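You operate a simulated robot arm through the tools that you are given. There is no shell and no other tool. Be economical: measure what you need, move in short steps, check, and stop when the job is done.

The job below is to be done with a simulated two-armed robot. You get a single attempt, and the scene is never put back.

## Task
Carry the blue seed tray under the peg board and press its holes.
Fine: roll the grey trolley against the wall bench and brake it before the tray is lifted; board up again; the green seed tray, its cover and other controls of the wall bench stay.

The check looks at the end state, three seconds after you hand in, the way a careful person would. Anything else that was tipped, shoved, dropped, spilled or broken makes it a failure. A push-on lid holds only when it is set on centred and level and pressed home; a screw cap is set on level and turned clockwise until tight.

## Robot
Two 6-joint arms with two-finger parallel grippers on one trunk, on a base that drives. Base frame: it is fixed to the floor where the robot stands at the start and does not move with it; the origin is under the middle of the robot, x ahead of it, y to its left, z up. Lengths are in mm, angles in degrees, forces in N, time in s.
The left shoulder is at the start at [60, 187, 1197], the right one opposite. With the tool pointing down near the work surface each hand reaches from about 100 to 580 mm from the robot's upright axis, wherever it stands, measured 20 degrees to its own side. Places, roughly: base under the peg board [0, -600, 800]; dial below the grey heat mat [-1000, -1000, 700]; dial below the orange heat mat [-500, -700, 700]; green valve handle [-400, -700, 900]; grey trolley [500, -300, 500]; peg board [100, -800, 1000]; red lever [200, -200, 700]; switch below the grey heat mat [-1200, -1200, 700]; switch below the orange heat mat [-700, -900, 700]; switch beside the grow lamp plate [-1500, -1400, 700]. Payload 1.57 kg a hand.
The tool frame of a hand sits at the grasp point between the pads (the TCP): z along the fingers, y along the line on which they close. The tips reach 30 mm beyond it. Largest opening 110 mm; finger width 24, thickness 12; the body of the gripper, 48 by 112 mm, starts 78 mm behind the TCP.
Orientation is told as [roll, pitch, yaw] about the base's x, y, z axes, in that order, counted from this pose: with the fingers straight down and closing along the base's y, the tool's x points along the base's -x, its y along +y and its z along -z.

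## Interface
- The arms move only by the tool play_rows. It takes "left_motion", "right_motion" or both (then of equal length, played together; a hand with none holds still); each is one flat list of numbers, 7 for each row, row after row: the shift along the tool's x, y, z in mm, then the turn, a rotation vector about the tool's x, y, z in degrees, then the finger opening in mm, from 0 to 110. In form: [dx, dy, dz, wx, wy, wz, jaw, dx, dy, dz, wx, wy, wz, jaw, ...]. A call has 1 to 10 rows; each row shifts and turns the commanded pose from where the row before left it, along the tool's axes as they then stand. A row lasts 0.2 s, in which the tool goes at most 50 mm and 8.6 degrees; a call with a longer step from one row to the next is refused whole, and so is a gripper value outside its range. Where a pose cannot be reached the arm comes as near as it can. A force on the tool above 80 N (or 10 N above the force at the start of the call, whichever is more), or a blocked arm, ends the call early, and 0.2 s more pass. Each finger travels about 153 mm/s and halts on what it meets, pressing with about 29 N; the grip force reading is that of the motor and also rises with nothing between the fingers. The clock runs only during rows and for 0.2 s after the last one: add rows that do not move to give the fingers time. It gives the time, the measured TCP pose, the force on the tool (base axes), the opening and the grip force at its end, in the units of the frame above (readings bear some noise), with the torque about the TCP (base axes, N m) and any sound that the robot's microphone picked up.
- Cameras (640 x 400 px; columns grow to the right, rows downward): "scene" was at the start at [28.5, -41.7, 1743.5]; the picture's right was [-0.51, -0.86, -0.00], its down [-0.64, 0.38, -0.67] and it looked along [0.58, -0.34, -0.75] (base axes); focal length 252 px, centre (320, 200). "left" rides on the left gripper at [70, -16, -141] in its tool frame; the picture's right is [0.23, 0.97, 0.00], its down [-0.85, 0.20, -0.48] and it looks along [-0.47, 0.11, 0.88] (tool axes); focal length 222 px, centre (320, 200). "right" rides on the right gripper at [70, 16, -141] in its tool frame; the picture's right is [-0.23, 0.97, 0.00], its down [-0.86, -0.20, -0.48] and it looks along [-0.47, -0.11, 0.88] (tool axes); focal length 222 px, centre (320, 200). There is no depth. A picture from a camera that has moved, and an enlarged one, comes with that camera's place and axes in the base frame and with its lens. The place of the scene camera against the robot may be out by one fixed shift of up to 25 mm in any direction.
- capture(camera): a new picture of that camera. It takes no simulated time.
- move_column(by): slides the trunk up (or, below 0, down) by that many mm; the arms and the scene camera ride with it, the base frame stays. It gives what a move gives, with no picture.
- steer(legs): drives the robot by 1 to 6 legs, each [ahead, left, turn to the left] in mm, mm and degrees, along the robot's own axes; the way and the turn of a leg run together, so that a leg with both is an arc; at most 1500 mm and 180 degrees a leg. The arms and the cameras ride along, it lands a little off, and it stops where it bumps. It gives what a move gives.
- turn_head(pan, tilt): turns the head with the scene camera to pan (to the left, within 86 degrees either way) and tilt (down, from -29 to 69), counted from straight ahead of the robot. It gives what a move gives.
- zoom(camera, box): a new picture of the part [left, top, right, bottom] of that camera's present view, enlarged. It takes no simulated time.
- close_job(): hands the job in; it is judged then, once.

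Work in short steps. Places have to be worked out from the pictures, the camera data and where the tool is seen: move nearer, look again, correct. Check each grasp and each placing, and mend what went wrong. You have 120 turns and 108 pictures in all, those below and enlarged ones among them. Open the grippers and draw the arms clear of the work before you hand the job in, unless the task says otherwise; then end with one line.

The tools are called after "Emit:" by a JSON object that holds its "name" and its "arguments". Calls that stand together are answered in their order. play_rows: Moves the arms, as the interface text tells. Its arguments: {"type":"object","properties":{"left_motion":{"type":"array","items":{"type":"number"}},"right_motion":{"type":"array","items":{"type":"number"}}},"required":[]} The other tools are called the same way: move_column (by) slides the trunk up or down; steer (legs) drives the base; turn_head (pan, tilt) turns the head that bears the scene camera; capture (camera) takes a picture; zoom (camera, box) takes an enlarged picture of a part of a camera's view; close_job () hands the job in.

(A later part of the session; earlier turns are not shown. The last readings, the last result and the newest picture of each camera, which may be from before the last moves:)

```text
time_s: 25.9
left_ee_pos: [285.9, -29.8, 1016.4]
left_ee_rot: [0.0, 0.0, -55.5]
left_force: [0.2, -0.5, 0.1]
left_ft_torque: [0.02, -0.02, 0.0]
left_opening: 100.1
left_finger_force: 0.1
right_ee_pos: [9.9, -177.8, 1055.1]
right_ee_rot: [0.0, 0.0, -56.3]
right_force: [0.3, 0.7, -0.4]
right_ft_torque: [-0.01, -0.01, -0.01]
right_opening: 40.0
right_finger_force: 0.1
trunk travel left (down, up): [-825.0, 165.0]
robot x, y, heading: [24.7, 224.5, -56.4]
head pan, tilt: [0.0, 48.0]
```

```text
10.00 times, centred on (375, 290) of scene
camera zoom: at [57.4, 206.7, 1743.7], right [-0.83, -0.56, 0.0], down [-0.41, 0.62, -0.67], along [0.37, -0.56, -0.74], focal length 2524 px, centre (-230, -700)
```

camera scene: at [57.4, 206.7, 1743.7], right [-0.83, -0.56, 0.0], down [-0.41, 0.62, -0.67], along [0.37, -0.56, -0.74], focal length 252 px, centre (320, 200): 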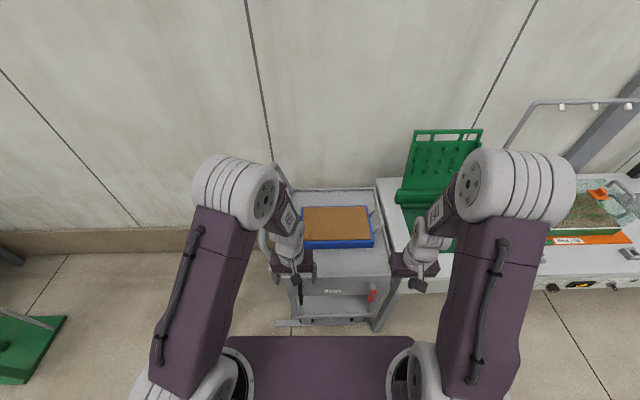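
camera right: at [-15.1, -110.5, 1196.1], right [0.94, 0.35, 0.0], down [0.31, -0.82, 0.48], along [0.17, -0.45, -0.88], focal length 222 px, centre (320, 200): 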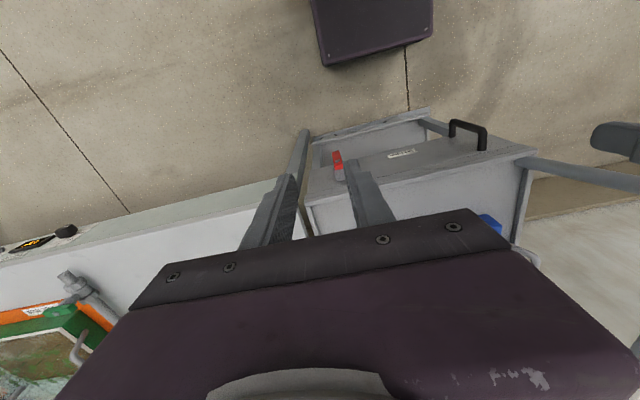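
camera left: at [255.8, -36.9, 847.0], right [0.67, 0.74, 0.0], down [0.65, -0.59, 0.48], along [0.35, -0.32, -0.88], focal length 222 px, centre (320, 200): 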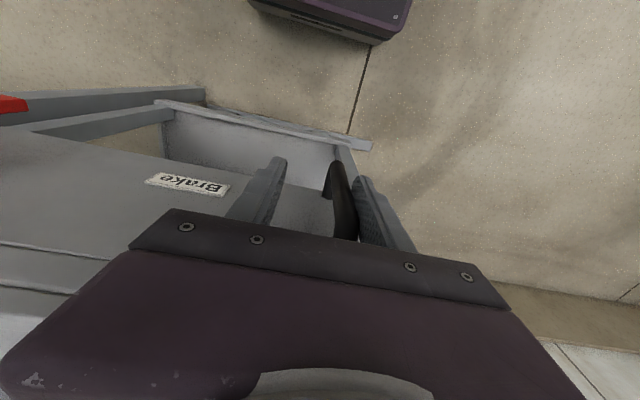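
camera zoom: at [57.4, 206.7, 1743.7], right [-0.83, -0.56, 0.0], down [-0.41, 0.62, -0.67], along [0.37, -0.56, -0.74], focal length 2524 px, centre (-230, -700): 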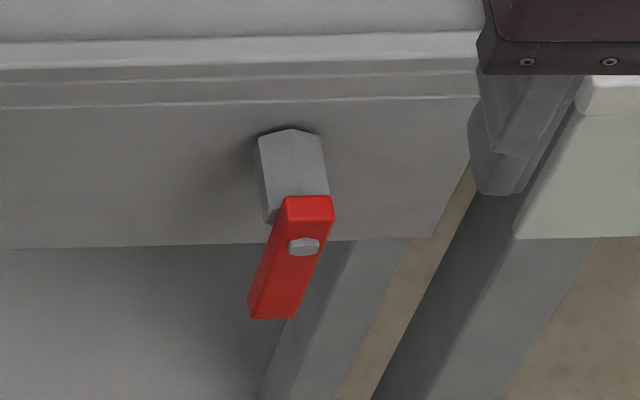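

The lever is a quarter-turn bar on a bolt (axis into the wall), hanging down. I'll point the closed right fingers forward and push its lower end sideways; toward the bench first, as the trolley cannot roll that way.

Emit:
{"name": "play_rows", "arguments": {"right_motion": [0, 0, 0, 0, -8.5, 0, 0, 0, 0, 0, 0, -8.5, 0, 0, 0, 0, 0, 0, -8.5, 0, 0, 0, 0, 0, 0, -8.5, 0, 0, 0, 0, 0, 0, -8.5, 0, 0, 0, 0, 0, 0, -8.5, 0, 0, 0, 0, 0, 0, -8.5, 0, 0, 0, 0, 0, 0, -8.5, 0, 0, 0, 0, 0, 0, -8.5, 0, 0, 0, 0, 0, 0, -8.5, 0, 0]}}

Emit:
{"name": "play_rows", "arguments": {"right_motion": [40, 10, 0, 0, 0, 0, 0, 40, 10, 0, 0, 0, 0, 0, 40, 10, 0, 0, 0, 0, 0, 40, 10, 0, 0, 0, 0, 0, 40, 10, 0, 0, 0, 0, 0, 40, 5, 0, 0, 0, 0, 0, 40, 0, 0, 0, 0, 0, 0, 40, 0, 0, 0, 0, 0, 0, 40, 0, 0, 0, 0, 0, 0]}}

Emit:
{"name": "capture", "arguments": {"camera": "right"}}

Emit:
{"name": "zoom", "arguments": {"camera": "scene", "box": [320, 220, 448, 300]}}

```text
time_s: 28.1
left_ee_pos: [286.2, -27.9, 1016.0]
left_ee_rot: [-0.1, -0.1, -55.5]
left_force: [-0.1, 0.2, 0.4]
left_ft_torque: [0.02, 0.0, 0.0]
left_opening: 100.0
left_finger_force: 0.0
right_ee_pos: [68.0, -336.0, 1295.6]
right_ee_rot: [-7.9, -75.8, -49.0]
right_force: [0.6, 0.1, 0.2]
right_ft_torque: [-0.01, 0.03, -0.04]
right_opening: 0.0
right_finger_force: 21.3
right hand out of reach, approached as far as the arm can: row 2, 3, 4, 5, 6, 7, 8, 9, 10
trunk travel left (down, up): [-825.0, 165.0]
robot x, y, heading: [27.4, 224.5, -56.4]
head pan, tilt: [0.0, 48.0]
```

```text
time_s: 30.1
left_ee_pos: [285.6, -29.8, 1015.9]
left_ee_rot: [0.0, 0.0, -55.5]
left_force: [-0.1, 0.1, 0.5]
left_ft_torque: [-0.01, -0.01, -0.02]
left_opening: 100.4
left_finger_force: 0.1
right_ee_pos: [96.3, -331.7, 1301.2]
right_ee_rot: [-8.3, -77.2, -48.4]
right_force: [0.2, 0.1, -0.5]
right_ft_torque: [0.01, -0.01, 0.0]
right_opening: 0.0
right_finger_force: 21.5
right hand out of reach, approached as far as the arm can: row 1, 2, 3, 4, 5, 6, 7, 8, 9
trunk travel left (down, up): [-825.0, 165.0]
robot x, y, heading: [30.4, 227.7, -56.0]
head pan, tilt: [0.0, 48.0]
```

```text
70 pictures are left
camera right: at [25.3, -196.7, 1264.6], right [0.85, 0.5, 0.19], down [-0.29, 0.14, 0.95], along [0.44, -0.86, 0.27], focal length 222 px, centre (320, 200)
```

right: 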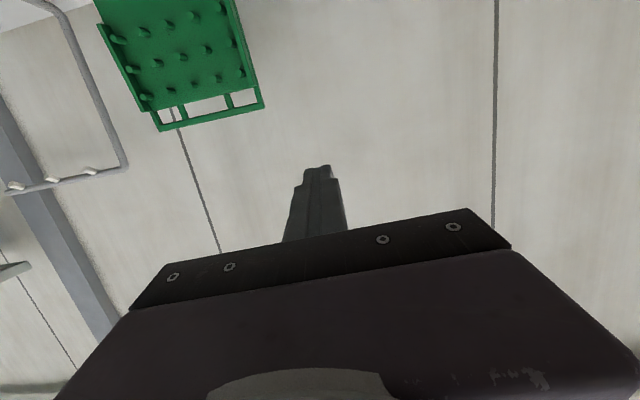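

```text
5.00 times, centred on (384, 260) of scene
camera zoom: at [57.5, 206.4, 1743.7], right [-0.83, -0.56, 0.0], down [-0.41, 0.62, -0.67], along [0.37, -0.56, -0.74], focal length 1262 px, centre (0, -100)
```

zoom: 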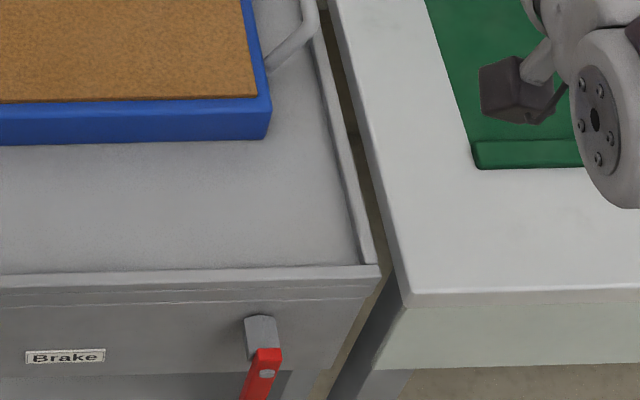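

Pointing forward at that height is out of the arm's reach. I undo these moves (reverse translation, then reverse tilt) and will tilt lower down instead.

Emit:
{"name": "play_rows", "arguments": {"right_motion": [-40, -10, 0, 0, 0, 0, 0, -40, -10, 0, 0, 0, 0, 0, -40, -10, 0, 0, 0, 0, 0, -40, -10, 0, 0, 0, 0, 0, -40, -10, 0, 0, 0, 0, 0, -40, -5, 0, 0, 0, 0, 0, -40, 0, 0, 0, 0, 0, 0, -40, 0, 0, 0, 0, 0, 0, -40, 0, 0, 0, 0, 0, 0]}}

Emit:
{"name": "play_rows", "arguments": {"right_motion": [0, 0, 0, 0, 8.5, 0, 0, 0, 0, 0, 0, 8.5, 0, 0, 0, 0, 0, 0, 8.5, 0, 0, 0, 0, 0, 0, 8.5, 0, 0, 0, 0, 0, 0, 8.5, 0, 0, 0, 0, 0, 0, 8.5, 0, 0, 0, 0, 0, 0, 8.5, 0, 0, 0, 0, 0, 0, 8.5, 0, 0, 0, 0, 0, 0, 8.5, 0, 0, 0, 0, 0, 0, 8.5, 0, 0]}}

```text
time_s: 32.1
left_ee_pos: [286.5, -30.7, 1014.6]
left_ee_rot: [0.1, 0.0, -55.5]
left_force: [-0.5, 0.4, 0.4]
left_ft_torque: [0.0, -0.01, -0.02]
left_opening: 99.9
left_finger_force: 0.1
right_ee_pos: [105.4, -424.4, 1658.9]
right_ee_rot: [-8.3, -77.5, -48.5]
right_force: [0.5, -0.2, 0.3]
right_ft_torque: [0.0, 0.04, 0.03]
right_opening: 0.0
right_finger_force: 21.0
trunk travel left (down, up): [-825.0, 165.0]
robot x, y, heading: [25.9, 224.7, -56.3]
head pan, tilt: [0.0, 48.0]
```

```text
time_s: 34.3
left_ee_pos: [287.4, -29.3, 1015.4]
left_ee_rot: [0.0, 0.0, -55.6]
left_force: [-0.3, 0.7, 0.0]
left_ft_torque: [-0.01, 0.0, 0.0]
left_opening: 99.8
left_finger_force: 0.1
right_ee_pos: [49.6, -358.5, 1387.1]
right_ee_rot: [0.4, -33.9, -55.0]
right_force: [0.3, 0.3, 0.3]
right_ft_torque: [-0.02, 0.01, 0.0]
right_opening: 0.1
right_finger_force: 20.8
right hand out of reach, approached as far as the arm can: row 1, 2, 3, 4, 5, 6, 7, 8, 9, 10
trunk travel left (down, up): [-825.0, 165.0]
robot x, y, heading: [27.5, 220.8, -56.3]
head pan, tilt: [0.0, 48.0]
```

The command restarts from the actual pose each call. I straighten the tool gradually now.

Emit:
{"name": "play_rows", "arguments": {"right_motion": [20, 0, 0, 0, 8.5, 0, 0, 20, 0, 0, 0, 8.5, 0, 0, 20, 0, 0, 0, 8.5, 0, 0, 20, 0, 0, 0, 8.5, 0, 0, 20, 0, 20, 0, 0, 0, 0, 20, 0, 20, 0, 0, 0, 0]}}

```text
time_s: 35.7
left_ee_pos: [287.8, -30.4, 1016.0]
left_ee_rot: [0.0, 0.0, -55.5]
left_force: [-0.3, -0.2, 0.5]
left_ft_torque: [0.01, -0.04, -0.03]
left_opening: 100.2
left_finger_force: 0.0
right_ee_pos: [-18.1, -290.3, 1235.9]
right_ee_rot: [3.8, -19.7, -54.6]
right_force: [0.1, -0.1, -0.6]
right_ft_torque: [-0.03, 0.01, -0.01]
right_opening: 0.3
right_finger_force: 21.3
right hand out of reach, approached as far as the arm can: row 1, 2, 3, 4
trunk travel left (down, up): [-825.0, 165.0]
robot x, y, heading: [30.1, 220.3, -56.2]
head pan, tilt: [0.0, 48.0]
```

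Emit:
{"name": "play_rows", "arguments": {"right_motion": [0, 0, 30, 0, 5, 0, 0, 20, 10, 30, 0, 5, 0, 0, 20, 15, 30, 0, 5, 0, 0, 20, 15, 30, 0, 5, 0, 0, 0, 15, 20, 0, 0, 0, 0]}}

```text
time_s: 36.9
left_ee_pos: [286.6, -30.6, 1015.2]
left_ee_rot: [-0.1, -0.1, -55.5]
left_force: [0.3, 0.3, 0.0]
left_ft_torque: [0.02, -0.03, 0.02]
left_opening: 99.9
left_finger_force: 0.2
right_ee_pos: [6.4, -228.7, 1086.4]
right_ee_rot: [6.1, -5.4, -53.7]
right_force: [-0.4, 0.2, -0.4]
right_ft_torque: [0.01, 0.01, 0.01]
right_opening: 0.0
right_finger_force: 21.4
right hand out of reach, approached as far as the arm can: row 2, 3, 4
trunk travel left (down, up): [-825.0, 165.0]
robot x, y, heading: [27.6, 224.6, -56.2]
head pan, tilt: [0.0, 48.0]
```

Emit:
{"name": "play_rows", "arguments": {"right_motion": [15, 10, 30, 0, 0, 0, 0, 15, 10, 35, 2, 2, 0, 0, 10, 15, 35, 2, 2, 0.5, 0, 0, 15, 35, 2, 1.4, 1, 0, 0, 15, 35, 0, 0, 0, 0, 0, 10, 35, 0, 0, 0, 0, 0, 5, 35, 0, 0, 0, 0]}}

Emit:
{"name": "capture", "arguments": {"camera": "right"}}

```text
time_s: 38.5
left_ee_pos: [286.5, -28.9, 1015.9]
left_ee_rot: [0.1, 0.1, -55.5]
left_force: [0.6, -0.2, 0.5]
left_ft_torque: [0.01, 0.0, 0.01]
left_opening: 99.9
left_finger_force: 0.1
right_ee_pos: [53.6, -154.5, 859.2]
right_ee_rot: [0.3, 0.0, -54.9]
right_force: [-0.4, 0.4, 0.4]
right_ft_torque: [-0.02, 0.03, 0.0]
right_opening: 0.0
right_finger_force: 21.9
right hand out of reach, approached as far as the arm can: row 4
trunk travel left (down, up): [-825.0, 165.0]
robot x, y, heading: [26.2, 222.1, -56.2]
head pan, tilt: [0.0, 48.0]
```

```text
68 pictures are left
camera right: at [25.8, -89.8, 1001.7], right [0.93, 0.38, 0.01], down [0.33, -0.81, 0.48], along [0.19, -0.44, -0.88], focal length 222 px, centre (320, 200)
```

right: 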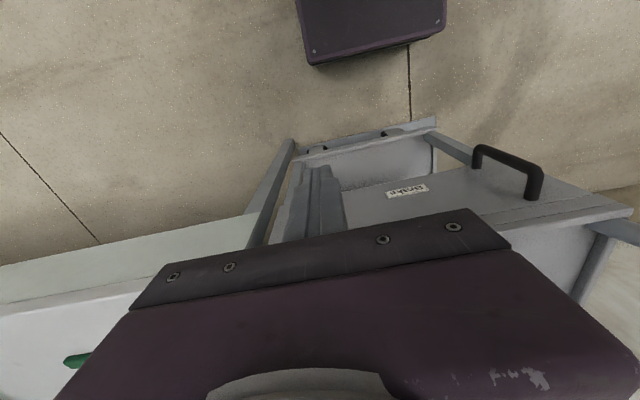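

Vertical again at s≈-44, 135 mm in front of the face. I go lower and then tilt forward in steps.

Emit:
{"name": "play_rows", "arguments": {"right_motion": [0, 0, 45, 0, 0, 0, 0, 0, 0, 45, 0, 0, 0, 0, 0, 0, 30, 0, 0, 0, 0, 0, 0, 0, 0, -8.5, 0, 0, 0, 0, 0, 0, -8.5, 0, 0, 0, 0, 0, 0, -8.5, 0, 0, 0, 0, 0, 0, -8.5, 0, 0, 0, 0, 0, 0, -8.5, 0, 0]}}

Emit:
{"name": "capture", "arguments": {"camera": "right"}}

```text
time_s: 40.3
left_ee_pos: [286.3, -30.3, 1014.5]
left_ee_rot: [0.0, -0.1, -55.6]
left_force: [-0.7, 0.0, -0.6]
left_ft_torque: [-0.04, -0.01, 0.01]
left_opening: 100.1
left_finger_force: 0.0
right_ee_pos: [106.0, -239.5, 689.8]
right_ee_rot: [0.5, -42.4, -55.1]
right_force: [0.6, -0.1, -2.1]
right_ft_torque: [0.03, 0.0, -0.01]
right_opening: 0.2
right_finger_force: 21.5
right hand out of reach, approached as far as the arm can: row 6, 7, 8
trunk travel left (down, up): [-825.0, 165.0]
robot x, y, heading: [29.6, 222.3, -56.2]
head pan, tilt: [0.0, 48.0]
```

```text
67 pictures are left
camera right: at [34.1, -111.7, 748.4], right [0.89, 0.42, 0.16], down [0.01, -0.37, 0.93], along [0.45, -0.83, -0.34], focal length 222 px, centre (320, 200)
```

right: 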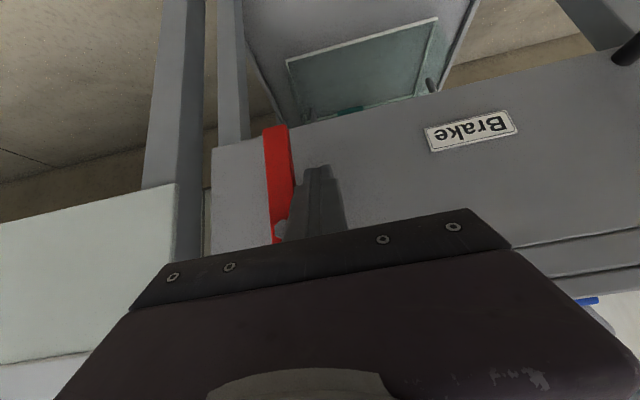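

The finger is right beside the lever on its left side, but near the pivot. I lower it by 40 mm to press near the free end.

Emit:
{"name": "play_rows", "arguments": {"right_motion": [14, 0, 11, 0, 0, 0, 0, 14, 0, 11, 0, 0, 0, 0]}}

Emit:
{"name": "capture", "arguments": {"camera": "right"}}

```text
time_s: 40.9
left_ee_pos: [285.9, -30.2, 1015.5]
left_ee_rot: [0.0, 0.0, -55.5]
left_force: [-0.8, -0.4, 0.3]
left_ft_torque: [-0.02, -0.01, 0.0]
left_opening: 100.2
left_finger_force: 0.1
right_ee_pos: [102.2, -235.8, 655.4]
right_ee_rot: [0.6, -42.7, -55.2]
right_force: [1.2, 0.4, -0.7]
right_ft_torque: [0.01, 0.0, -0.04]
right_opening: 0.0
right_finger_force: 21.4
trunk travel left (down, up): [-825.0, 165.0]
robot x, y, heading: [24.7, 224.4, -56.3]
head pan, tilt: [0.0, 48.0]
```

```text
66 pictures are left
camera right: at [31.2, -107.9, 713.5], right [0.89, 0.42, 0.16], down [0.01, -0.37, 0.93], along [0.45, -0.83, -0.33], focal length 222 px, centre (320, 200)
```

right: 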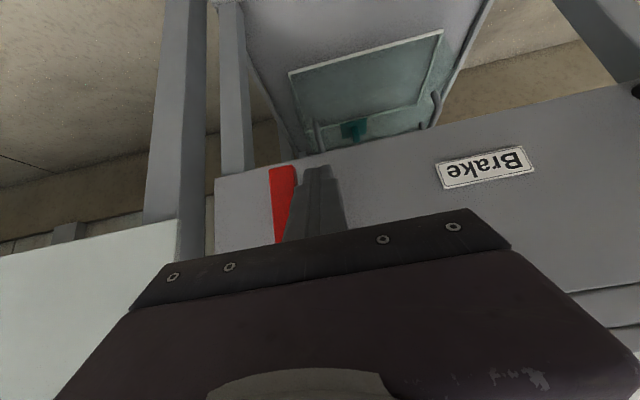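

Fingertip now level with the lever's end. I push it toward the bench in small steps.

Emit:
{"name": "play_rows", "arguments": {"right_motion": [0, -8, 0, 0, 0, 0, 0, 0, -8, 0, 0, 0, 0, 0, 0, -8, 0, 0, 0, 0, 0, 0, -8, 0, 0, 0, 0, 0]}}

Emit:
{"name": "capture", "arguments": {"camera": "right"}}

```text
time_s: 41.9
left_ee_pos: [286.5, -29.9, 1016.3]
left_ee_rot: [0.0, 0.0, -55.4]
left_force: [0.0, 0.1, -0.1]
left_ft_torque: [-0.03, -0.02, -0.01]
left_opening: 100.0
left_finger_force: 0.1
right_ee_pos: [77.2, -254.4, 656.8]
right_ee_rot: [0.5, -42.7, -55.1]
right_force: [1.5, 3.3, -1.1]
right_ft_torque: [-0.03, -0.01, -0.03]
right_opening: 0.2
right_finger_force: 21.3
trunk travel left (down, up): [-825.0, 165.0]
robot x, y, heading: [27.5, 224.5, -56.6]
head pan, tilt: [0.0, 48.0]
```

```text
65 pictures are left
camera right: at [4.3, -125.9, 713.8], right [0.89, 0.43, 0.16], down [0.01, -0.37, 0.93], along [0.45, -0.83, -0.33], focal length 222 px, centre (320, 200)
```

right: 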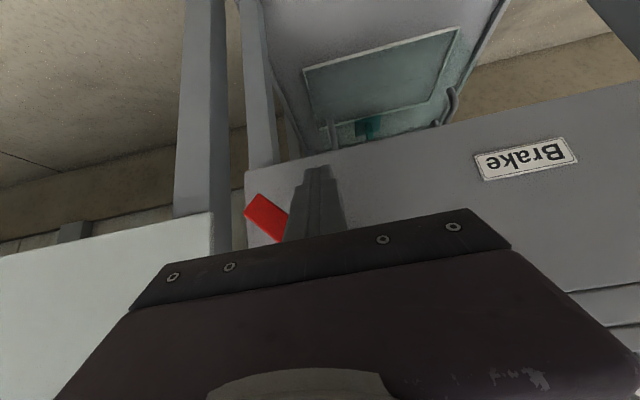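

The lever turns toward the bench with little force. I continue sideways and then up under it.

Emit:
{"name": "play_rows", "arguments": {"right_motion": [0, -8, 0, 0, 0, 0, 0, 0, -8, 0, 0, 0, 0, 0, -5, -6, -6, 0, 0, 0, 0, -5, -6, -6, 0, 0, 0, 0, -5, -4, -6, 0, 0, 0, 0]}}

Emit:
{"name": "capture", "arguments": {"camera": "right"}}

Emit:
{"name": "zoom", "arguments": {"camera": "scene", "box": [320, 240, 448, 320]}}

```text
time_s: 43.1
left_ee_pos: [286.0, -30.4, 1016.8]
left_ee_rot: [0.0, 0.0, -55.5]
left_force: [-0.3, -0.2, -0.3]
left_ft_torque: [-0.04, 0.04, 0.0]
left_opening: 100.0
left_finger_force: 0.0
right_ee_pos: [49.7, -271.8, 677.9]
right_ee_rot: [0.5, -42.6, -55.2]
right_force: [-1.5, 2.9, -1.9]
right_ft_torque: [-0.07, 0.0, -0.04]
right_opening: 0.1
right_finger_force: 20.7
trunk travel left (down, up): [-825.0, 165.0]
robot x, y, heading: [24.5, 221.3, -56.4]
head pan, tilt: [0.0, 48.0]
```

```text
64 pictures are left
camera right: at [-22.6, -143.1, 734.8], right [0.89, 0.42, 0.16], down [0.01, -0.37, 0.93], along [0.45, -0.83, -0.33], focal length 222 px, centre (320, 200)
```

right: 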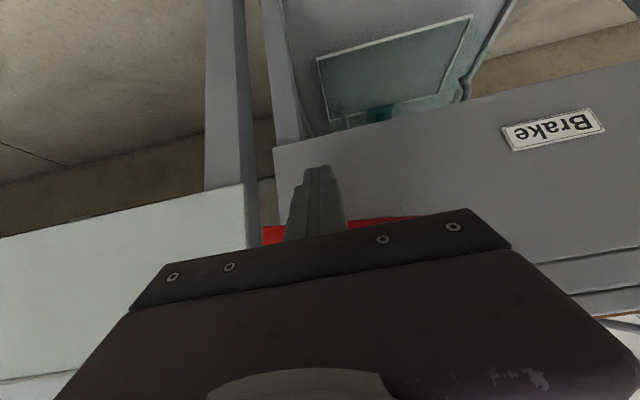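

```text
5.00 times, centred on (384, 280) of scene
camera zoom: at [57.2, 206.6, 1743.7], right [-0.83, -0.56, 0.0], down [-0.41, 0.62, -0.67], along [0.37, -0.56, -0.74], focal length 1262 px, centre (0, -200)
```

zoom: 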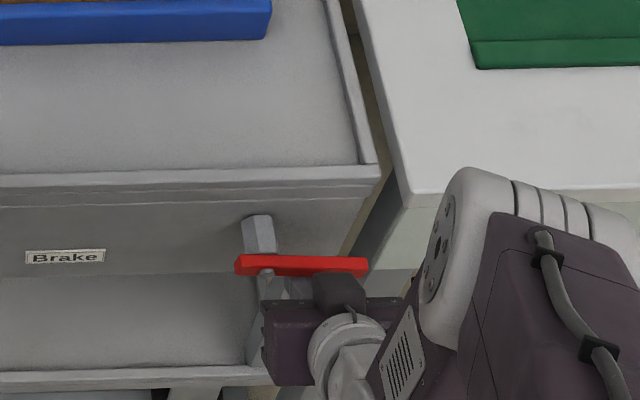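

The lever is about horizontal. I press up gently a bit further to find its end stop.

Emit:
{"name": "play_rows", "arguments": {"right_motion": [-3, 0, -3, 0, 0, 0, 0, -3, 0, -3, 0, 0, 0, 0, -3, 0, -3, 0, 0, 0, 0]}}

Emit:
{"name": "zoom", "arguments": {"camera": "scene", "box": [320, 240, 448, 320]}}

```text
time_s: 43.9
left_ee_pos: [285.9, -32.5, 1014.5]
left_ee_rot: [0.1, 0.1, -55.4]
left_force: [0.1, -1.0, -0.4]
left_ft_torque: [0.0, 0.0, 0.02]
left_opening: 100.0
left_finger_force: 0.1
right_ee_pos: [48.2, -269.2, 687.0]
right_ee_rot: [0.8, -42.0, -55.2]
right_force: [-4.4, 8.6, -32.8]
right_ft_torque: [-0.32, 0.19, 0.14]
right_opening: 0.0
right_finger_force: 21.4
trunk travel left (down, up): [-825.0, 165.0]
robot x, y, heading: [27.2, 223.7, -56.5]
head pan, tilt: [0.0, 48.0]
```

```text
5.00 times, centred on (384, 280) of scene
camera zoom: at [57.0, 202.6, 1743.1], right [-0.83, -0.56, 0.0], down [-0.41, 0.62, -0.67], along [0.37, -0.55, -0.74], focal length 1262 px, centre (0, -200)
```

zoom: 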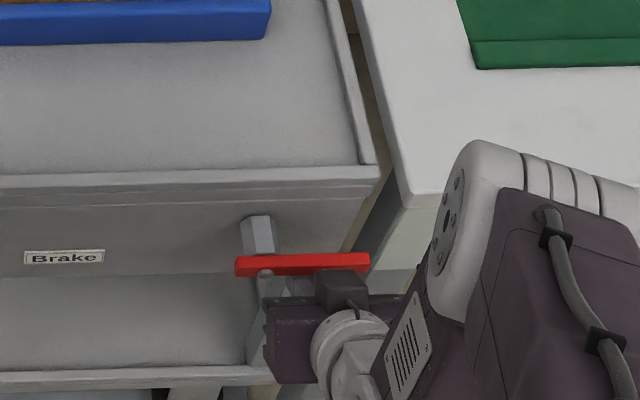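

Lever against its stop: brake on. I withdraw the hand: down, back, then straighten.

Emit:
{"name": "play_rows", "arguments": {"right_motion": [14, 0, 14, 0, 0, 0, 0, 25, 0, -18, 0, 0, 0, 0, 25, 0, -20, 0, 0, 0, 0, 25, 0, -22, 0, 0, 0, 0, 25, 0, -22, 0, 0, 0, 0]}}

Emit:
{"name": "play_rows", "arguments": {"right_motion": [0, 0, 0, 0, 8.5, 0, 0, 0, 0, 0, 0, 8.5, 0, 0, 0, 0, 0, 0, 8.5, 0, 0, 0, 0, 0, 0, 8.5, 0, 0, 0, 0, 0, 0, 8.2, 0, 0]}}

Emit:
{"name": "capture", "arguments": {"camera": "scene"}}

```text
time_s: 45.1
left_ee_pos: [285.3, -30.4, 1016.5]
left_ee_rot: [0.0, -0.1, -55.4]
left_force: [-0.2, -0.4, -0.2]
left_ft_torque: [0.04, -0.01, 0.0]
left_opening: 100.1
left_finger_force: 0.1
right_ee_pos: [-33.2, -187.9, 637.1]
right_ee_rot: [0.7, -42.6, -55.2]
right_force: [-0.8, 0.5, 0.7]
right_ft_torque: [-0.01, 0.01, 0.03]
right_opening: 0.1
right_finger_force: 21.2
right hand out of reach, approached as far as the arm can: row 3, 4, 5
trunk travel left (down, up): [-825.0, 165.0]
robot x, y, heading: [27.6, 221.8, -56.3]
head pan, tilt: [0.0, 48.0]
```

```text
time_s: 46.3
left_ee_pos: [285.4, -28.8, 1015.8]
left_ee_rot: [-0.1, 0.0, -55.5]
left_force: [0.1, 0.4, -0.2]
left_ft_torque: [0.02, -0.01, 0.0]
left_opening: 100.0
left_finger_force: 0.0
right_ee_pos: [-35.2, -187.6, 637.8]
right_ee_rot: [0.3, -0.4, -54.8]
right_force: [0.1, 0.1, -0.2]
right_ft_torque: [-0.01, -0.03, 0.01]
right_opening: 0.0
right_finger_force: 21.0
trunk travel left (down, up): [-825.0, 165.0]
robot x, y, heading: [25.3, 224.6, -56.4]
head pan, tilt: [0.0, 48.0]
```

```text
61 pictures are left
camera scene: at [58.0, 206.3, 1743.7], right [-0.83, -0.56, 0.0], down [-0.41, 0.62, -0.67], along [0.37, -0.56, -0.74], focal length 252 px, centre (320, 200)
```

scene: 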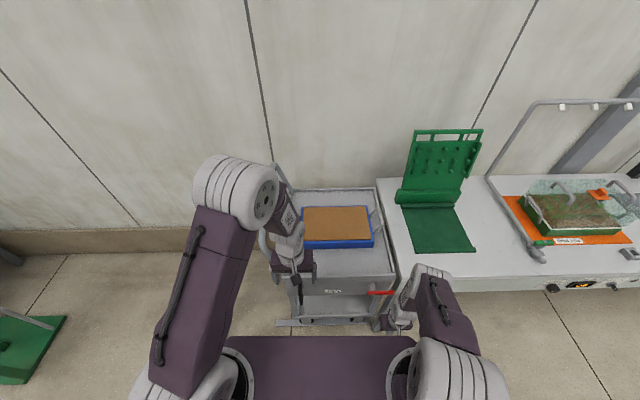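

Brake lever stands horizontal. Now I raise the right hand clear, then drive so that I face the tray centre (about s=76 along the bench, 540 mm depth).

Emit:
{"name": "play_rows", "arguments": {"right_motion": [0, 0, -47, 0, 0, 0, 0, 0, 0, -47, 0, 0, 0, 60, 0, 0, -47, 0, 0, 0, 60, 0, 0, -47, 0, 0, 0, 60, 0, 0, -47, 0, 0, 0, 60, 0, 0, -47, 0, 0, 0, 60, 0, 0, -47, 0, 0, 0, 60, 0, 0, -40, 0, 0, 0, 60]}}

Emit:
{"name": "steer", "arguments": {"legs": [[0, -71, 0], [170, 0, 1]]}}

Emit:
{"name": "capture", "arguments": {"camera": "left"}}

Emit:
{"name": "capture", "arguments": {"camera": "right"}}

Emit:
{"name": "capture", "arguments": {"camera": "scene"}}

```text
time_s: 48.1
left_ee_pos: [286.3, -30.2, 1016.5]
left_ee_rot: [0.0, 0.0, -55.4]
left_force: [0.3, 0.8, -0.3]
left_ft_torque: [-0.02, 0.0, 0.01]
left_opening: 100.2
left_finger_force: 0.1
right_ee_pos: [-38.3, -186.1, 995.3]
right_ee_rot: [-0.9, -0.2, -54.7]
right_force: [0.1, 0.4, -0.4]
right_ft_torque: [0.0, -0.01, 0.0]
right_opening: 59.9
right_finger_force: 0.1
right hand out of reach, approached as far as the arm can: row 8
trunk travel left (down, up): [-825.0, 165.0]
robot x, y, heading: [26.4, 223.8, -56.1]
head pan, tilt: [0.0, 48.0]
```

```text
time_s: 50.1
left_ee_pos: [323.6, -197.9, 1015.9]
left_ee_rot: [0.1, -0.1, -54.4]
left_force: [0.0, 0.1, 0.3]
left_ft_torque: [-0.02, 0.0, -0.03]
left_opening: 100.0
left_finger_force: 0.0
right_ee_pos: [4.4, -362.0, 995.7]
right_ee_rot: [-0.9, -0.4, -53.6]
right_force: [-0.6, 0.5, -0.4]
right_ft_torque: [-0.05, 0.01, 0.01]
right_opening: 59.7
right_finger_force: 0.0
trunk travel left (down, up): [-825.0, 165.0]
robot x, y, heading: [60.6, 51.1, -54.9]
head pan, tilt: [0.0, 48.0]
```

```text
60 pictures are left
camera left: at [270.6, -150.0, 1158.3], right [0.66, 0.75, 0.0], down [0.66, -0.58, 0.48], along [0.36, -0.32, -0.88], focal length 222 px, centre (320, 200)
```

left: 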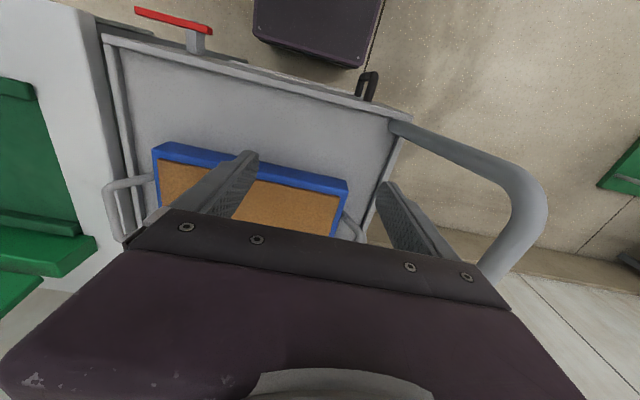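

```text
59 pictures are left
camera right: at [-24.0, -294.7, 1137.5], right [0.92, 0.39, -0.01], down [0.35, -0.8, 0.49], along [0.18, -0.45, -0.87], focal length 222 px, centre (320, 200)
```

right: 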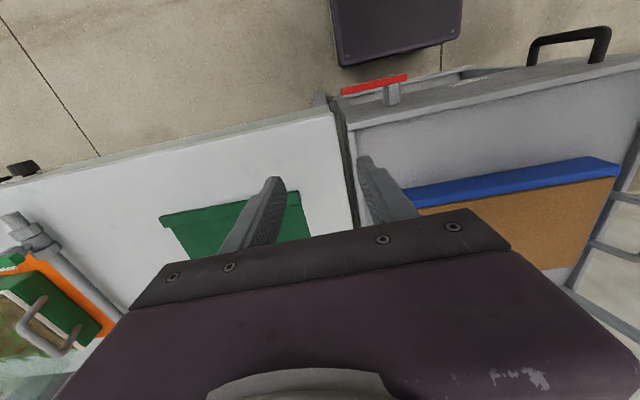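

```text
58 pictures are left
camera scene: at [89.9, 35.0, 1743.8], right [-0.82, -0.57, 0.0], down [-0.42, 0.61, -0.67], along [0.38, -0.55, -0.74], focal length 252 px, centre (320, 200)
```

scene: 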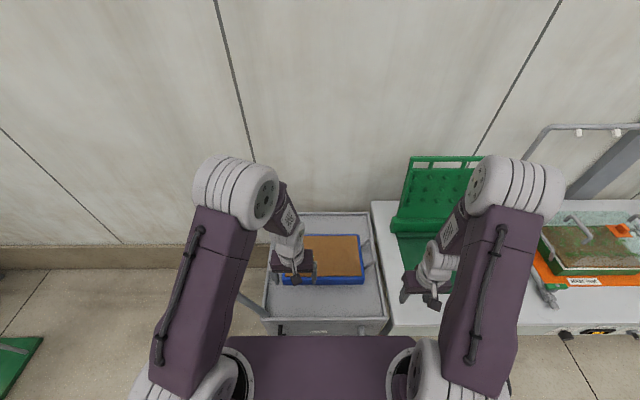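

I'm at s≈79, n≈-8. The trolley's push rail stands above its far end (top ~z 1114), so the left hand will have to lean inward. I advance both hands to view the tray handles.

Emit:
{"name": "play_rows", "arguments": {"left_motion": [-38, 4, 0, 0, 0, 0, 100, -38, 4, 0, 0, 0, 0, 100, -38, 4, 0, 0, 0, 0, 100, -38, 4, 10, 0, 0, 0, 100], "right_motion": [-45, 12, 0, 0, 0, 0, 80, -45, 12, 0, 0, 0, 0, 80, -45, 12, 0, 0, 0, 0, 80, -45, 12, 0, 0, 0, 0, 80]}}

Emit:
{"name": "capture", "arguments": {"camera": "left"}}

Emit:
{"name": "capture", "arguments": {"camera": "right"}}

```text
time_s: 51.1
left_ee_pos: [426.7, -312.4, 1003.5]
left_ee_rot: [-0.1, 0.2, -54.4]
left_force: [0.6, -1.0, 0.1]
left_ft_torque: [0.01, 0.01, 0.03]
left_opening: 99.7
left_finger_force: 0.0
right_ee_pos: [152.3, -482.6, 993.5]
right_ee_rot: [-0.7, 0.0, -53.7]
right_force: [0.1, -0.6, 1.0]
right_ft_torque: [0.03, 0.03, 0.01]
right_opening: 79.9
right_finger_force: 0.1
trunk travel left (down, up): [-825.0, 165.0]
robot x, y, heading: [61.8, 48.8, -55.0]
head pan, tilt: [0.0, 48.0]
```

```text
57 pictures are left
camera left: at [373.8, -264.7, 1145.7], right [0.66, 0.75, 0.0], down [0.66, -0.58, 0.48], along [0.36, -0.31, -0.88], focal length 222 px, centre (320, 200)
```

left: 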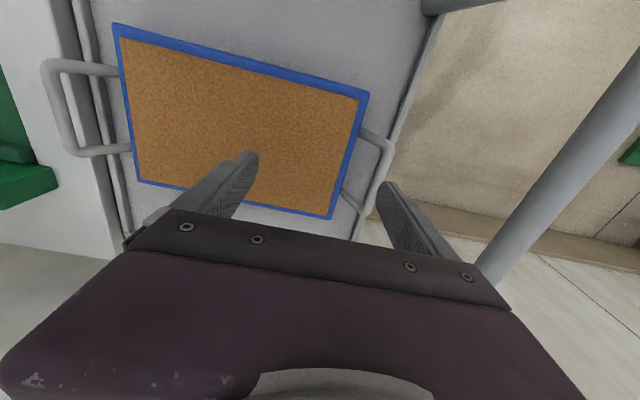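

```text
56 pictures are left
camera right: at [126.4, -416.0, 1135.5], right [0.92, 0.39, -0.01], down [0.35, -0.8, 0.48], along [0.18, -0.45, -0.88], focal length 222 px, centre (320, 200)
```

right: 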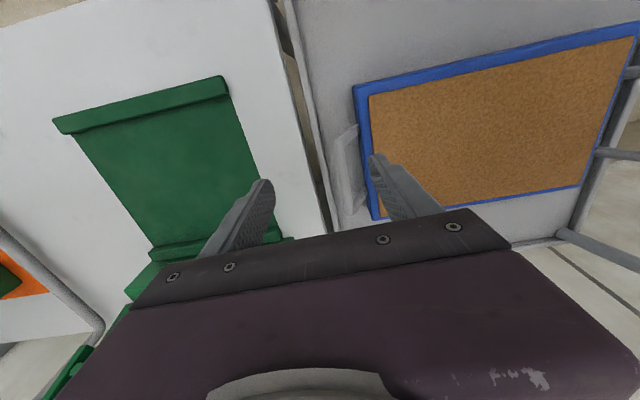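

Handle bars estimated: bench side s≈-122, n≈485–569, z≈872; far side s≈258, same n and z. I tilt the left hand inward by 25° and bring both hands above the bars.

Emit:
{"name": "play_rows", "arguments": {"left_motion": [0, 0, 0, -8.3, 0, 0, 90, 0, 0, 0, -8.3, 0, 0, 80, 0, 0, 0, -8.4, 0, 0, 70, -13, 10, 17, 0, 0, 0, 70, -14, 11, 17, 0, 0, 0, 70], "right_motion": [-15, 9, 10, 0, 0, 0, 70, -15, 9, 10, 0, 0, 0, 70, -14, 9, 10, 0, 0, 0, 70, 0, 0, 10, 0, 0, 0, 70, 0, 0, 10, 0, 0, 0, 70]}}

Emit:
{"name": "capture", "arguments": {"camera": "left"}}

Emit:
{"name": "capture", "arguments": {"camera": "right"}}

```text
time_s: 52.3
left_ee_pos: [472.2, -317.1, 984.5]
left_ee_rot: [25.0, 0.1, -54.4]
left_force: [0.0, -0.6, -0.5]
left_ft_torque: [-0.01, 0.03, -0.01]
left_opening: 70.0
left_finger_force: 0.1
right_ee_pos: [196.5, -501.5, 944.2]
right_ee_rot: [-0.9, -0.2, -53.6]
right_force: [0.6, -0.5, -0.4]
right_ft_torque: [0.02, 0.0, 0.04]
right_opening: 70.1
right_finger_force: 0.0
trunk travel left (down, up): [-825.0, 165.0]
robot x, y, heading: [61.2, 47.1, -55.5]
head pan, tilt: [0.0, 48.0]
```

```text
55 pictures are left
camera left: at [370.7, -303.1, 1105.9], right [0.59, 0.7, 0.41], down [0.48, -0.71, 0.52], along [0.65, -0.1, -0.75], focal length 222 px, centre (320, 200)
```

left: 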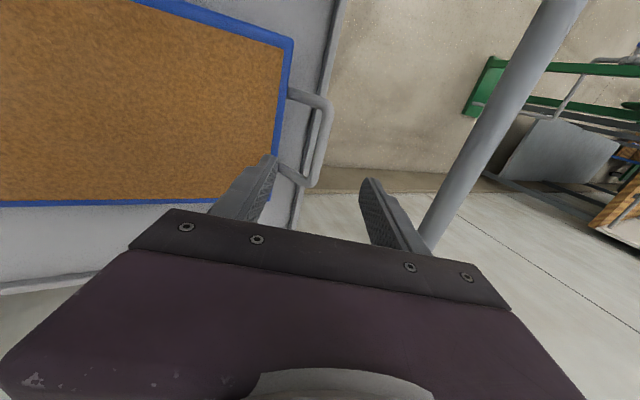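

```text
54 pictures are left
camera right: at [170.4, -435.7, 1086.0], right [0.92, 0.39, -0.01], down [0.35, -0.8, 0.48], along [0.18, -0.45, -0.88], focal length 222 px, centre (320, 200)
```

right: 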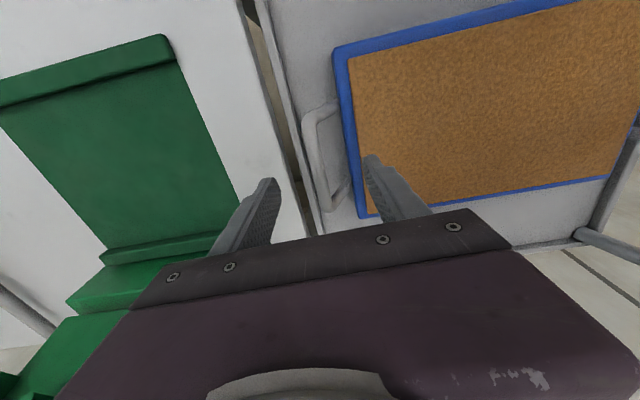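

Refined: bars at s≈-130 and s≈264, z≈860, n≈530. I descend most of the way and check.

Emit:
{"name": "play_rows", "arguments": {"left_motion": [0, -1, 35, 0, 0, 0, 70, 0, -1, 35, 0, 0, 0, 70, 0, -0.5, 35, 0, 0, 0, 70], "right_motion": [-2, -2, 20, 0, 0, 0, 70, -2, -2, 20, 0, 0, 0, 70, -2, -2, 20, 0, 0, 0, 70]}}

Emit:
{"name": "capture", "arguments": {"camera": "left"}}

Emit:
{"name": "capture", "arguments": {"camera": "right"}}

```text
time_s: 53.1
left_ee_pos: [503.2, -294.4, 887.2]
left_ee_rot: [25.0, 0.0, -54.4]
left_force: [-0.4, 0.2, 0.7]
left_ft_torque: [-0.02, 0.0, 0.0]
left_opening: 70.1
left_finger_force: 0.1
right_ee_pos: [196.6, -509.5, 883.1]
right_ee_rot: [-0.7, -0.3, -53.6]
right_force: [0.0, 0.4, -0.3]
right_ft_torque: [-0.06, -0.02, 0.01]
right_opening: 70.0
right_finger_force: 0.0
trunk travel left (down, up): [-825.0, 165.0]
robot x, y, heading: [61.6, 44.3, -55.3]
head pan, tilt: [0.0, 48.0]
```

```text
53 pictures are left
camera left: at [403.1, -280.0, 1008.7], right [0.59, 0.7, 0.41], down [0.48, -0.71, 0.52], along [0.65, -0.11, -0.75], focal length 222 px, centre (320, 200)
```

left: 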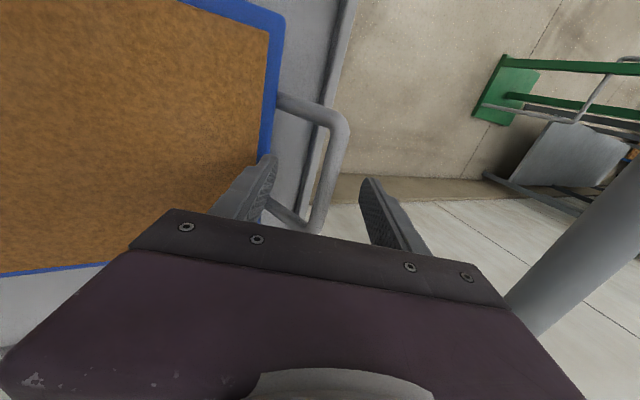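

```text
52 pictures are left
camera right: at [168.9, -442.9, 1025.4], right [0.92, 0.39, -0.01], down [0.35, -0.8, 0.48], along [0.18, -0.45, -0.88], focal length 222 px, centre (320, 200)
```

right: 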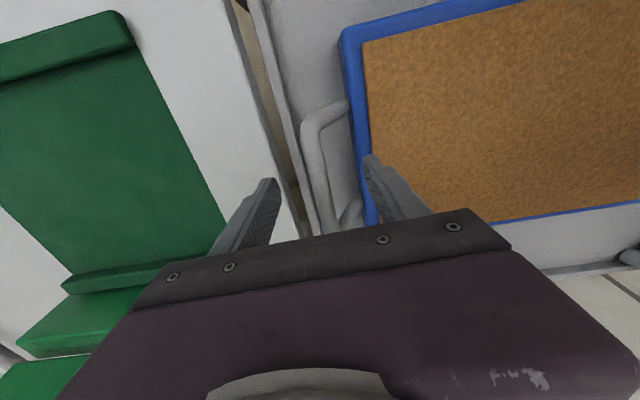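

Both bars lie between the fingers. I go the last bit with smaller openings, then close.

Emit:
{"name": "play_rows", "arguments": {"left_motion": [0, 0, 10, 0, 0, 0, 55, 0, 3, 12, 0, 0, 0, 50, 0, 2, 11, 0, 0, 0, 50], "right_motion": [0, 0, 8, 0, 0, 0, 60, 0, 0, 8, 0, 0, 0, 60, 0, 0, 7, 0, 0, 0, 60]}}

Emit:
{"name": "capture", "arguments": {"camera": "left"}}

Emit:
{"name": "capture", "arguments": {"camera": "right"}}

```text
time_s: 53.9
left_ee_pos: [519.0, -282.5, 857.8]
left_ee_rot: [25.0, 0.0, -54.3]
left_force: [-1.5, -0.9, -0.5]
left_ft_torque: [0.0, -0.02, 0.03]
left_opening: 49.9
left_finger_force: 0.1
right_ee_pos: [196.0, -508.2, 861.9]
right_ee_rot: [-0.6, -0.3, -53.6]
right_force: [0.8, -1.2, 0.0]
right_ft_torque: [-0.02, 0.03, 0.04]
right_opening: 60.0
right_finger_force: 0.0
trunk travel left (down, up): [-825.0, 165.0]
robot x, y, heading: [58.4, 45.0, -55.2]
head pan, tilt: [0.0, 48.0]
```

```text
51 pictures are left
camera left: at [418.3, -268.4, 980.2], right [0.58, 0.7, 0.41], down [0.48, -0.71, 0.52], along [0.65, -0.11, -0.75], focal length 222 px, centre (320, 200)
```

left: 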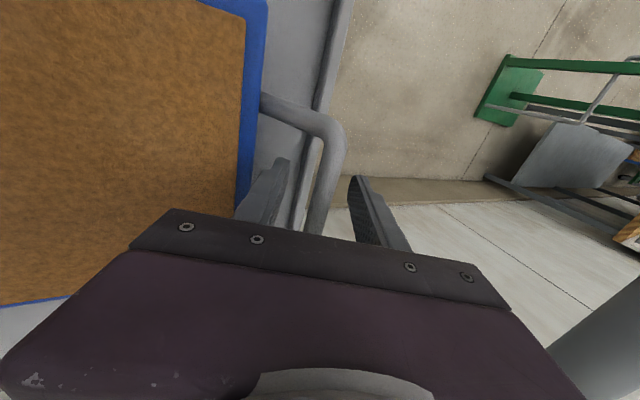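

```text
50 pictures are left
camera right: at [168.6, -442.4, 1003.6], right [0.92, 0.39, -0.01], down [0.35, -0.8, 0.48], along [0.18, -0.45, -0.87], focal length 222 px, centre (320, 200)
```

right: 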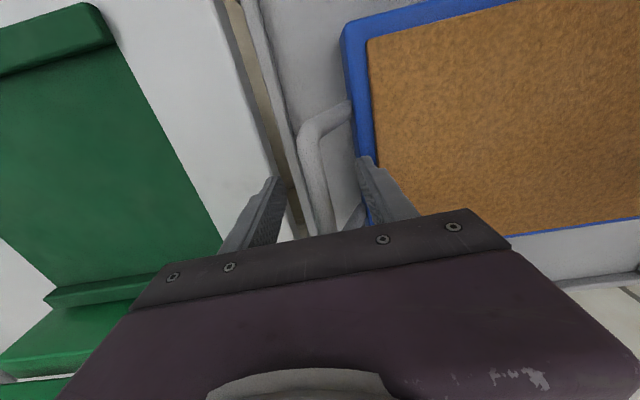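

Both bars are centred. I close both grippers.

Emit:
{"name": "play_rows", "arguments": {"left_motion": [0, 0, 0, 0, 0, 0, 25, 0, 0, 0, 0, 0, 0, 3, 0, 0, 0, 0, 0, 0, 3], "right_motion": [0, 0, 0, 0, 0, 0, 25, 0, 0, 0, 0, 0, 0, 3, 0, 0, 0, 0, 0, 0, 3]}}

Emit:
{"name": "capture", "arguments": {"camera": "left"}}

Emit:
{"name": "capture", "arguments": {"camera": "right"}}

```text
time_s: 54.7
left_ee_pos: [519.0, -281.8, 857.8]
left_ee_rot: [25.0, 0.0, -54.4]
left_force: [3.5, 2.9, 7.1]
left_ft_torque: [0.07, 0.15, -0.22]
left_opening: 13.6
left_finger_force: 28.8
right_ee_pos: [194.9, -508.0, 862.5]
right_ee_rot: [-0.8, -0.3, -53.6]
right_force: [0.0, -3.6, -1.0]
right_ft_torque: [-0.01, -0.02, -0.76]
right_opening: 13.9
right_finger_force: 29.0
trunk travel left (down, up): [-825.0, 165.0]
robot x, y, heading: [60.7, 46.6, -55.1]
head pan, tilt: [0.0, 48.0]
```

```text
49 pictures are left
camera left: at [418.4, -268.3, 980.4], right [0.58, 0.7, 0.41], down [0.48, -0.71, 0.52], along [0.65, -0.1, -0.75], focal length 222 px, centre (320, 200)
```

left: 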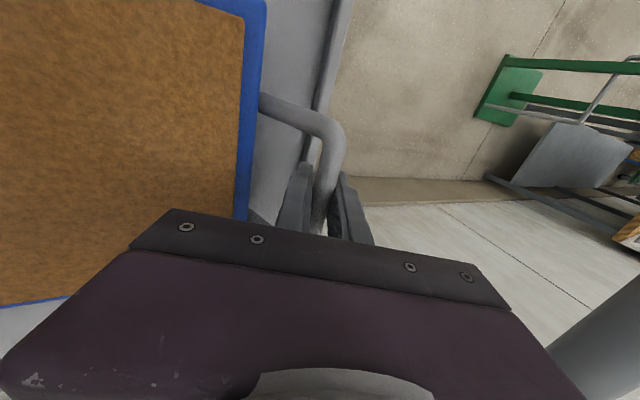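

```text
48 pictures are left
camera right: at [168.4, -442.4, 1003.4], right [0.92, 0.39, -0.01], down [0.35, -0.8, 0.48], along [0.18, -0.45, -0.87], focal length 222 px, centre (320, 200)
```

right: 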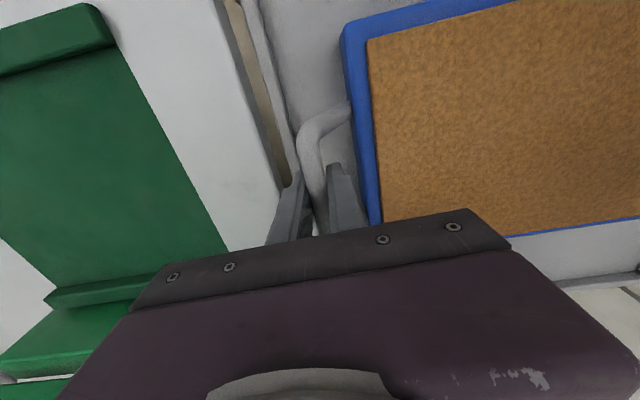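

Both grips hold (about 14 mm). I lift slightly with the column to test.

Emit:
{"name": "move_column", "arguments": {"by": 25}}

Emit:
{"name": "capture", "arguments": {"camera": "scene"}}

```text
time_s: 55.5
left_ee_pos: [518.3, -282.0, 882.5]
left_ee_rot: [25.0, 0.1, -54.4]
left_force: [4.5, 5.2, -4.4]
left_ft_torque: [-0.01, 0.04, -0.21]
left_opening: 13.6
left_finger_force: 28.8
right_ee_pos: [195.5, -509.7, 886.9]
right_ee_rot: [-0.6, -0.2, -53.7]
right_force: [-4.0, -6.6, -5.7]
right_ft_torque: [0.05, -0.03, -0.73]
right_opening: 13.7
right_finger_force: 29.1
trunk travel left (down, up): [-850.0, 140.0]
robot x, y, heading: [63.1, 48.7, -55.2]
head pan, tilt: [0.0, 48.0]
```

```text
47 pictures are left
camera scene: at [92.2, 29.6, 1768.6], right [-0.82, -0.57, 0.0], down [-0.43, 0.61, -0.67], along [0.38, -0.55, -0.74], focal length 252 px, centre (320, 200)
```

scene: 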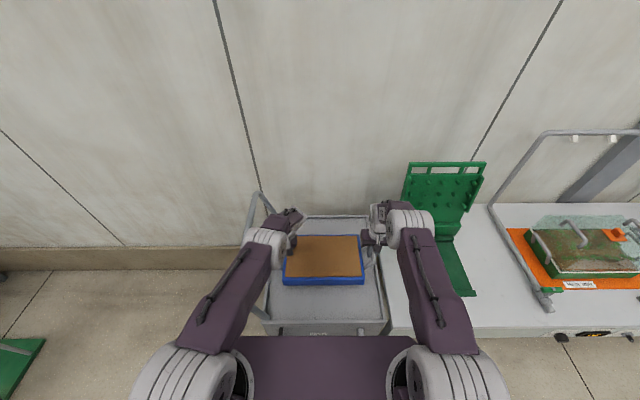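

The tray hangs level with ~5 N per hand. I lift it another 85 mm, back off a little, and drive right along the bench.

Emit:
{"name": "move_column", "arguments": {"by": 85}}

Emit:
{"name": "steer", "arguments": {"legs": [[-25, 0, 0], [0, -230, 0]]}}

Emit:
{"name": "capture", "arguments": {"camera": "scene"}}

```text
time_s: 56.7
left_ee_pos: [518.7, -283.3, 968.3]
left_ee_rot: [25.0, 0.0, -54.4]
left_force: [7.5, 7.5, -5.7]
left_ft_torque: [0.11, 0.18, -0.17]
left_opening: 13.8
left_finger_force: 29.1
right_ee_pos: [195.6, -509.1, 971.6]
right_ee_rot: [-0.7, 0.1, -53.6]
right_force: [-6.8, -7.2, -5.1]
right_ft_torque: [-0.09, -0.15, -0.72]
right_opening: 13.5
right_finger_force: 29.3
trunk travel left (down, up): [-935.0, 55.0]
robot x, y, heading: [56.4, 49.6, -55.2]
head pan, tilt: [0.0, 48.0]
```

```text
time_s: 58.8
left_ee_pos: [321.5, -392.6, 966.5]
left_ee_rot: [24.8, 0.2, -54.2]
left_force: [11.3, 9.3, -6.1]
left_ft_torque: [-0.03, 0.11, -0.27]
left_opening: 13.9
left_finger_force: 28.4
right_ee_pos: [-2.5, -618.4, 970.6]
right_ee_rot: [-0.9, -0.1, -53.5]
right_force: [-10.6, -10.5, -5.7]
right_ft_torque: [0.13, -0.04, -0.71]
right_opening: 13.7
right_finger_force: 29.2
trunk travel left (down, up): [-935.0, 55.0]
robot x, y, heading: [-141.1, -61.8, -54.9]
head pan, tilt: [0.0, 48.0]
```

```text
46 pictures are left
camera scene: at [-104.1, -79.7, 1853.6], right [-0.82, -0.57, 0.0], down [-0.43, 0.61, -0.67], along [0.38, -0.55, -0.74], focal length 252 px, centre (320, 200)
```

scene: 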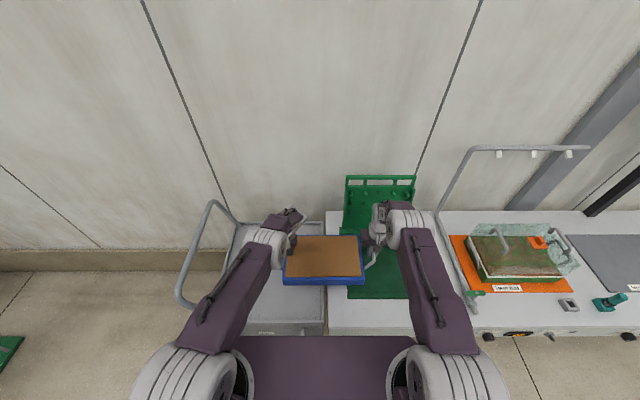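

Carrying steadily; tray centre at s≈-156, target ≈ -401. I drive the remaining 240 mm.

Emit:
{"name": "steer", "arguments": {"legs": [[0, -240, 0]]}}

Emit:
{"name": "capture", "arguments": {"camera": "scene"}}

Emit:
{"name": "capture", "arguments": {"camera": "left"}}

Emit:
{"name": "capture", "arguments": {"camera": "right"}}

```text
time_s: 60.6
left_ee_pos: [118.1, -532.5, 967.7]
left_ee_rot: [24.8, 0.1, -54.3]
left_force: [-1.0, 2.4, -4.4]
left_ft_torque: [0.19, 0.11, -0.26]
left_opening: 13.7
left_finger_force: 29.1
right_ee_pos: [-206.2, -760.6, 972.8]
right_ee_rot: [-1.0, -0.1, -53.7]
right_force: [1.1, -2.2, -5.7]
right_ft_torque: [-0.08, -0.07, -0.69]
right_opening: 13.9
right_finger_force: 29.2
trunk travel left (down, up): [-935.0, 55.0]
robot x, y, heading: [-342.4, -200.3, -55.2]
head pan, tilt: [0.0, 48.0]
```

```text
45 pictures are left
camera scene: at [-307.5, -219.8, 1853.6], right [-0.82, -0.57, 0.0], down [-0.43, 0.61, -0.67], along [0.38, -0.55, -0.74], focal length 252 px, centre (320, 200)
```

scene: 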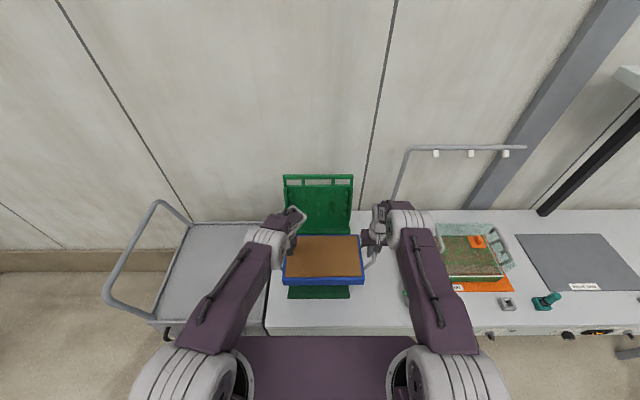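

```text
44 pictures are left
camera left: at [17.5, -519.1, 1089.2], right [0.59, 0.7, 0.41], down [0.48, -0.71, 0.52], along [0.65, -0.1, -0.75], focal length 222 px, centre (320, 200)
```

left: 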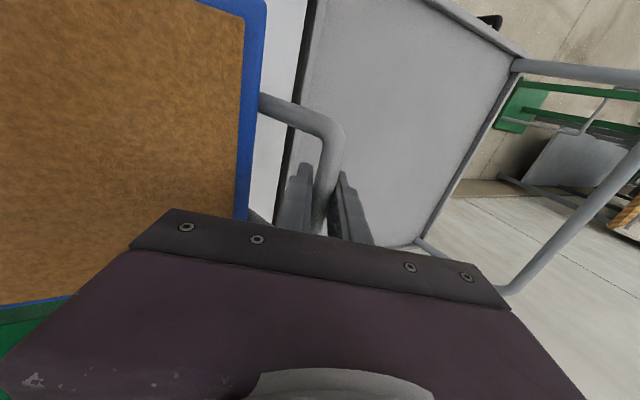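

```text
43 pictures are left
camera right: at [-232.4, -693.2, 1113.3], right [0.92, 0.39, -0.01], down [0.35, -0.8, 0.48], along [0.18, -0.45, -0.88], focal length 222 px, centre (320, 200)
```

right: 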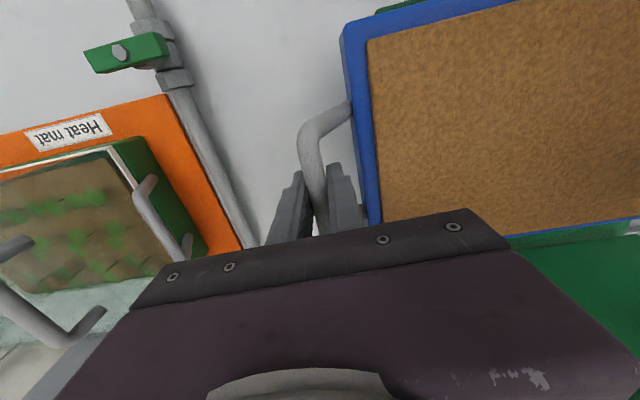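

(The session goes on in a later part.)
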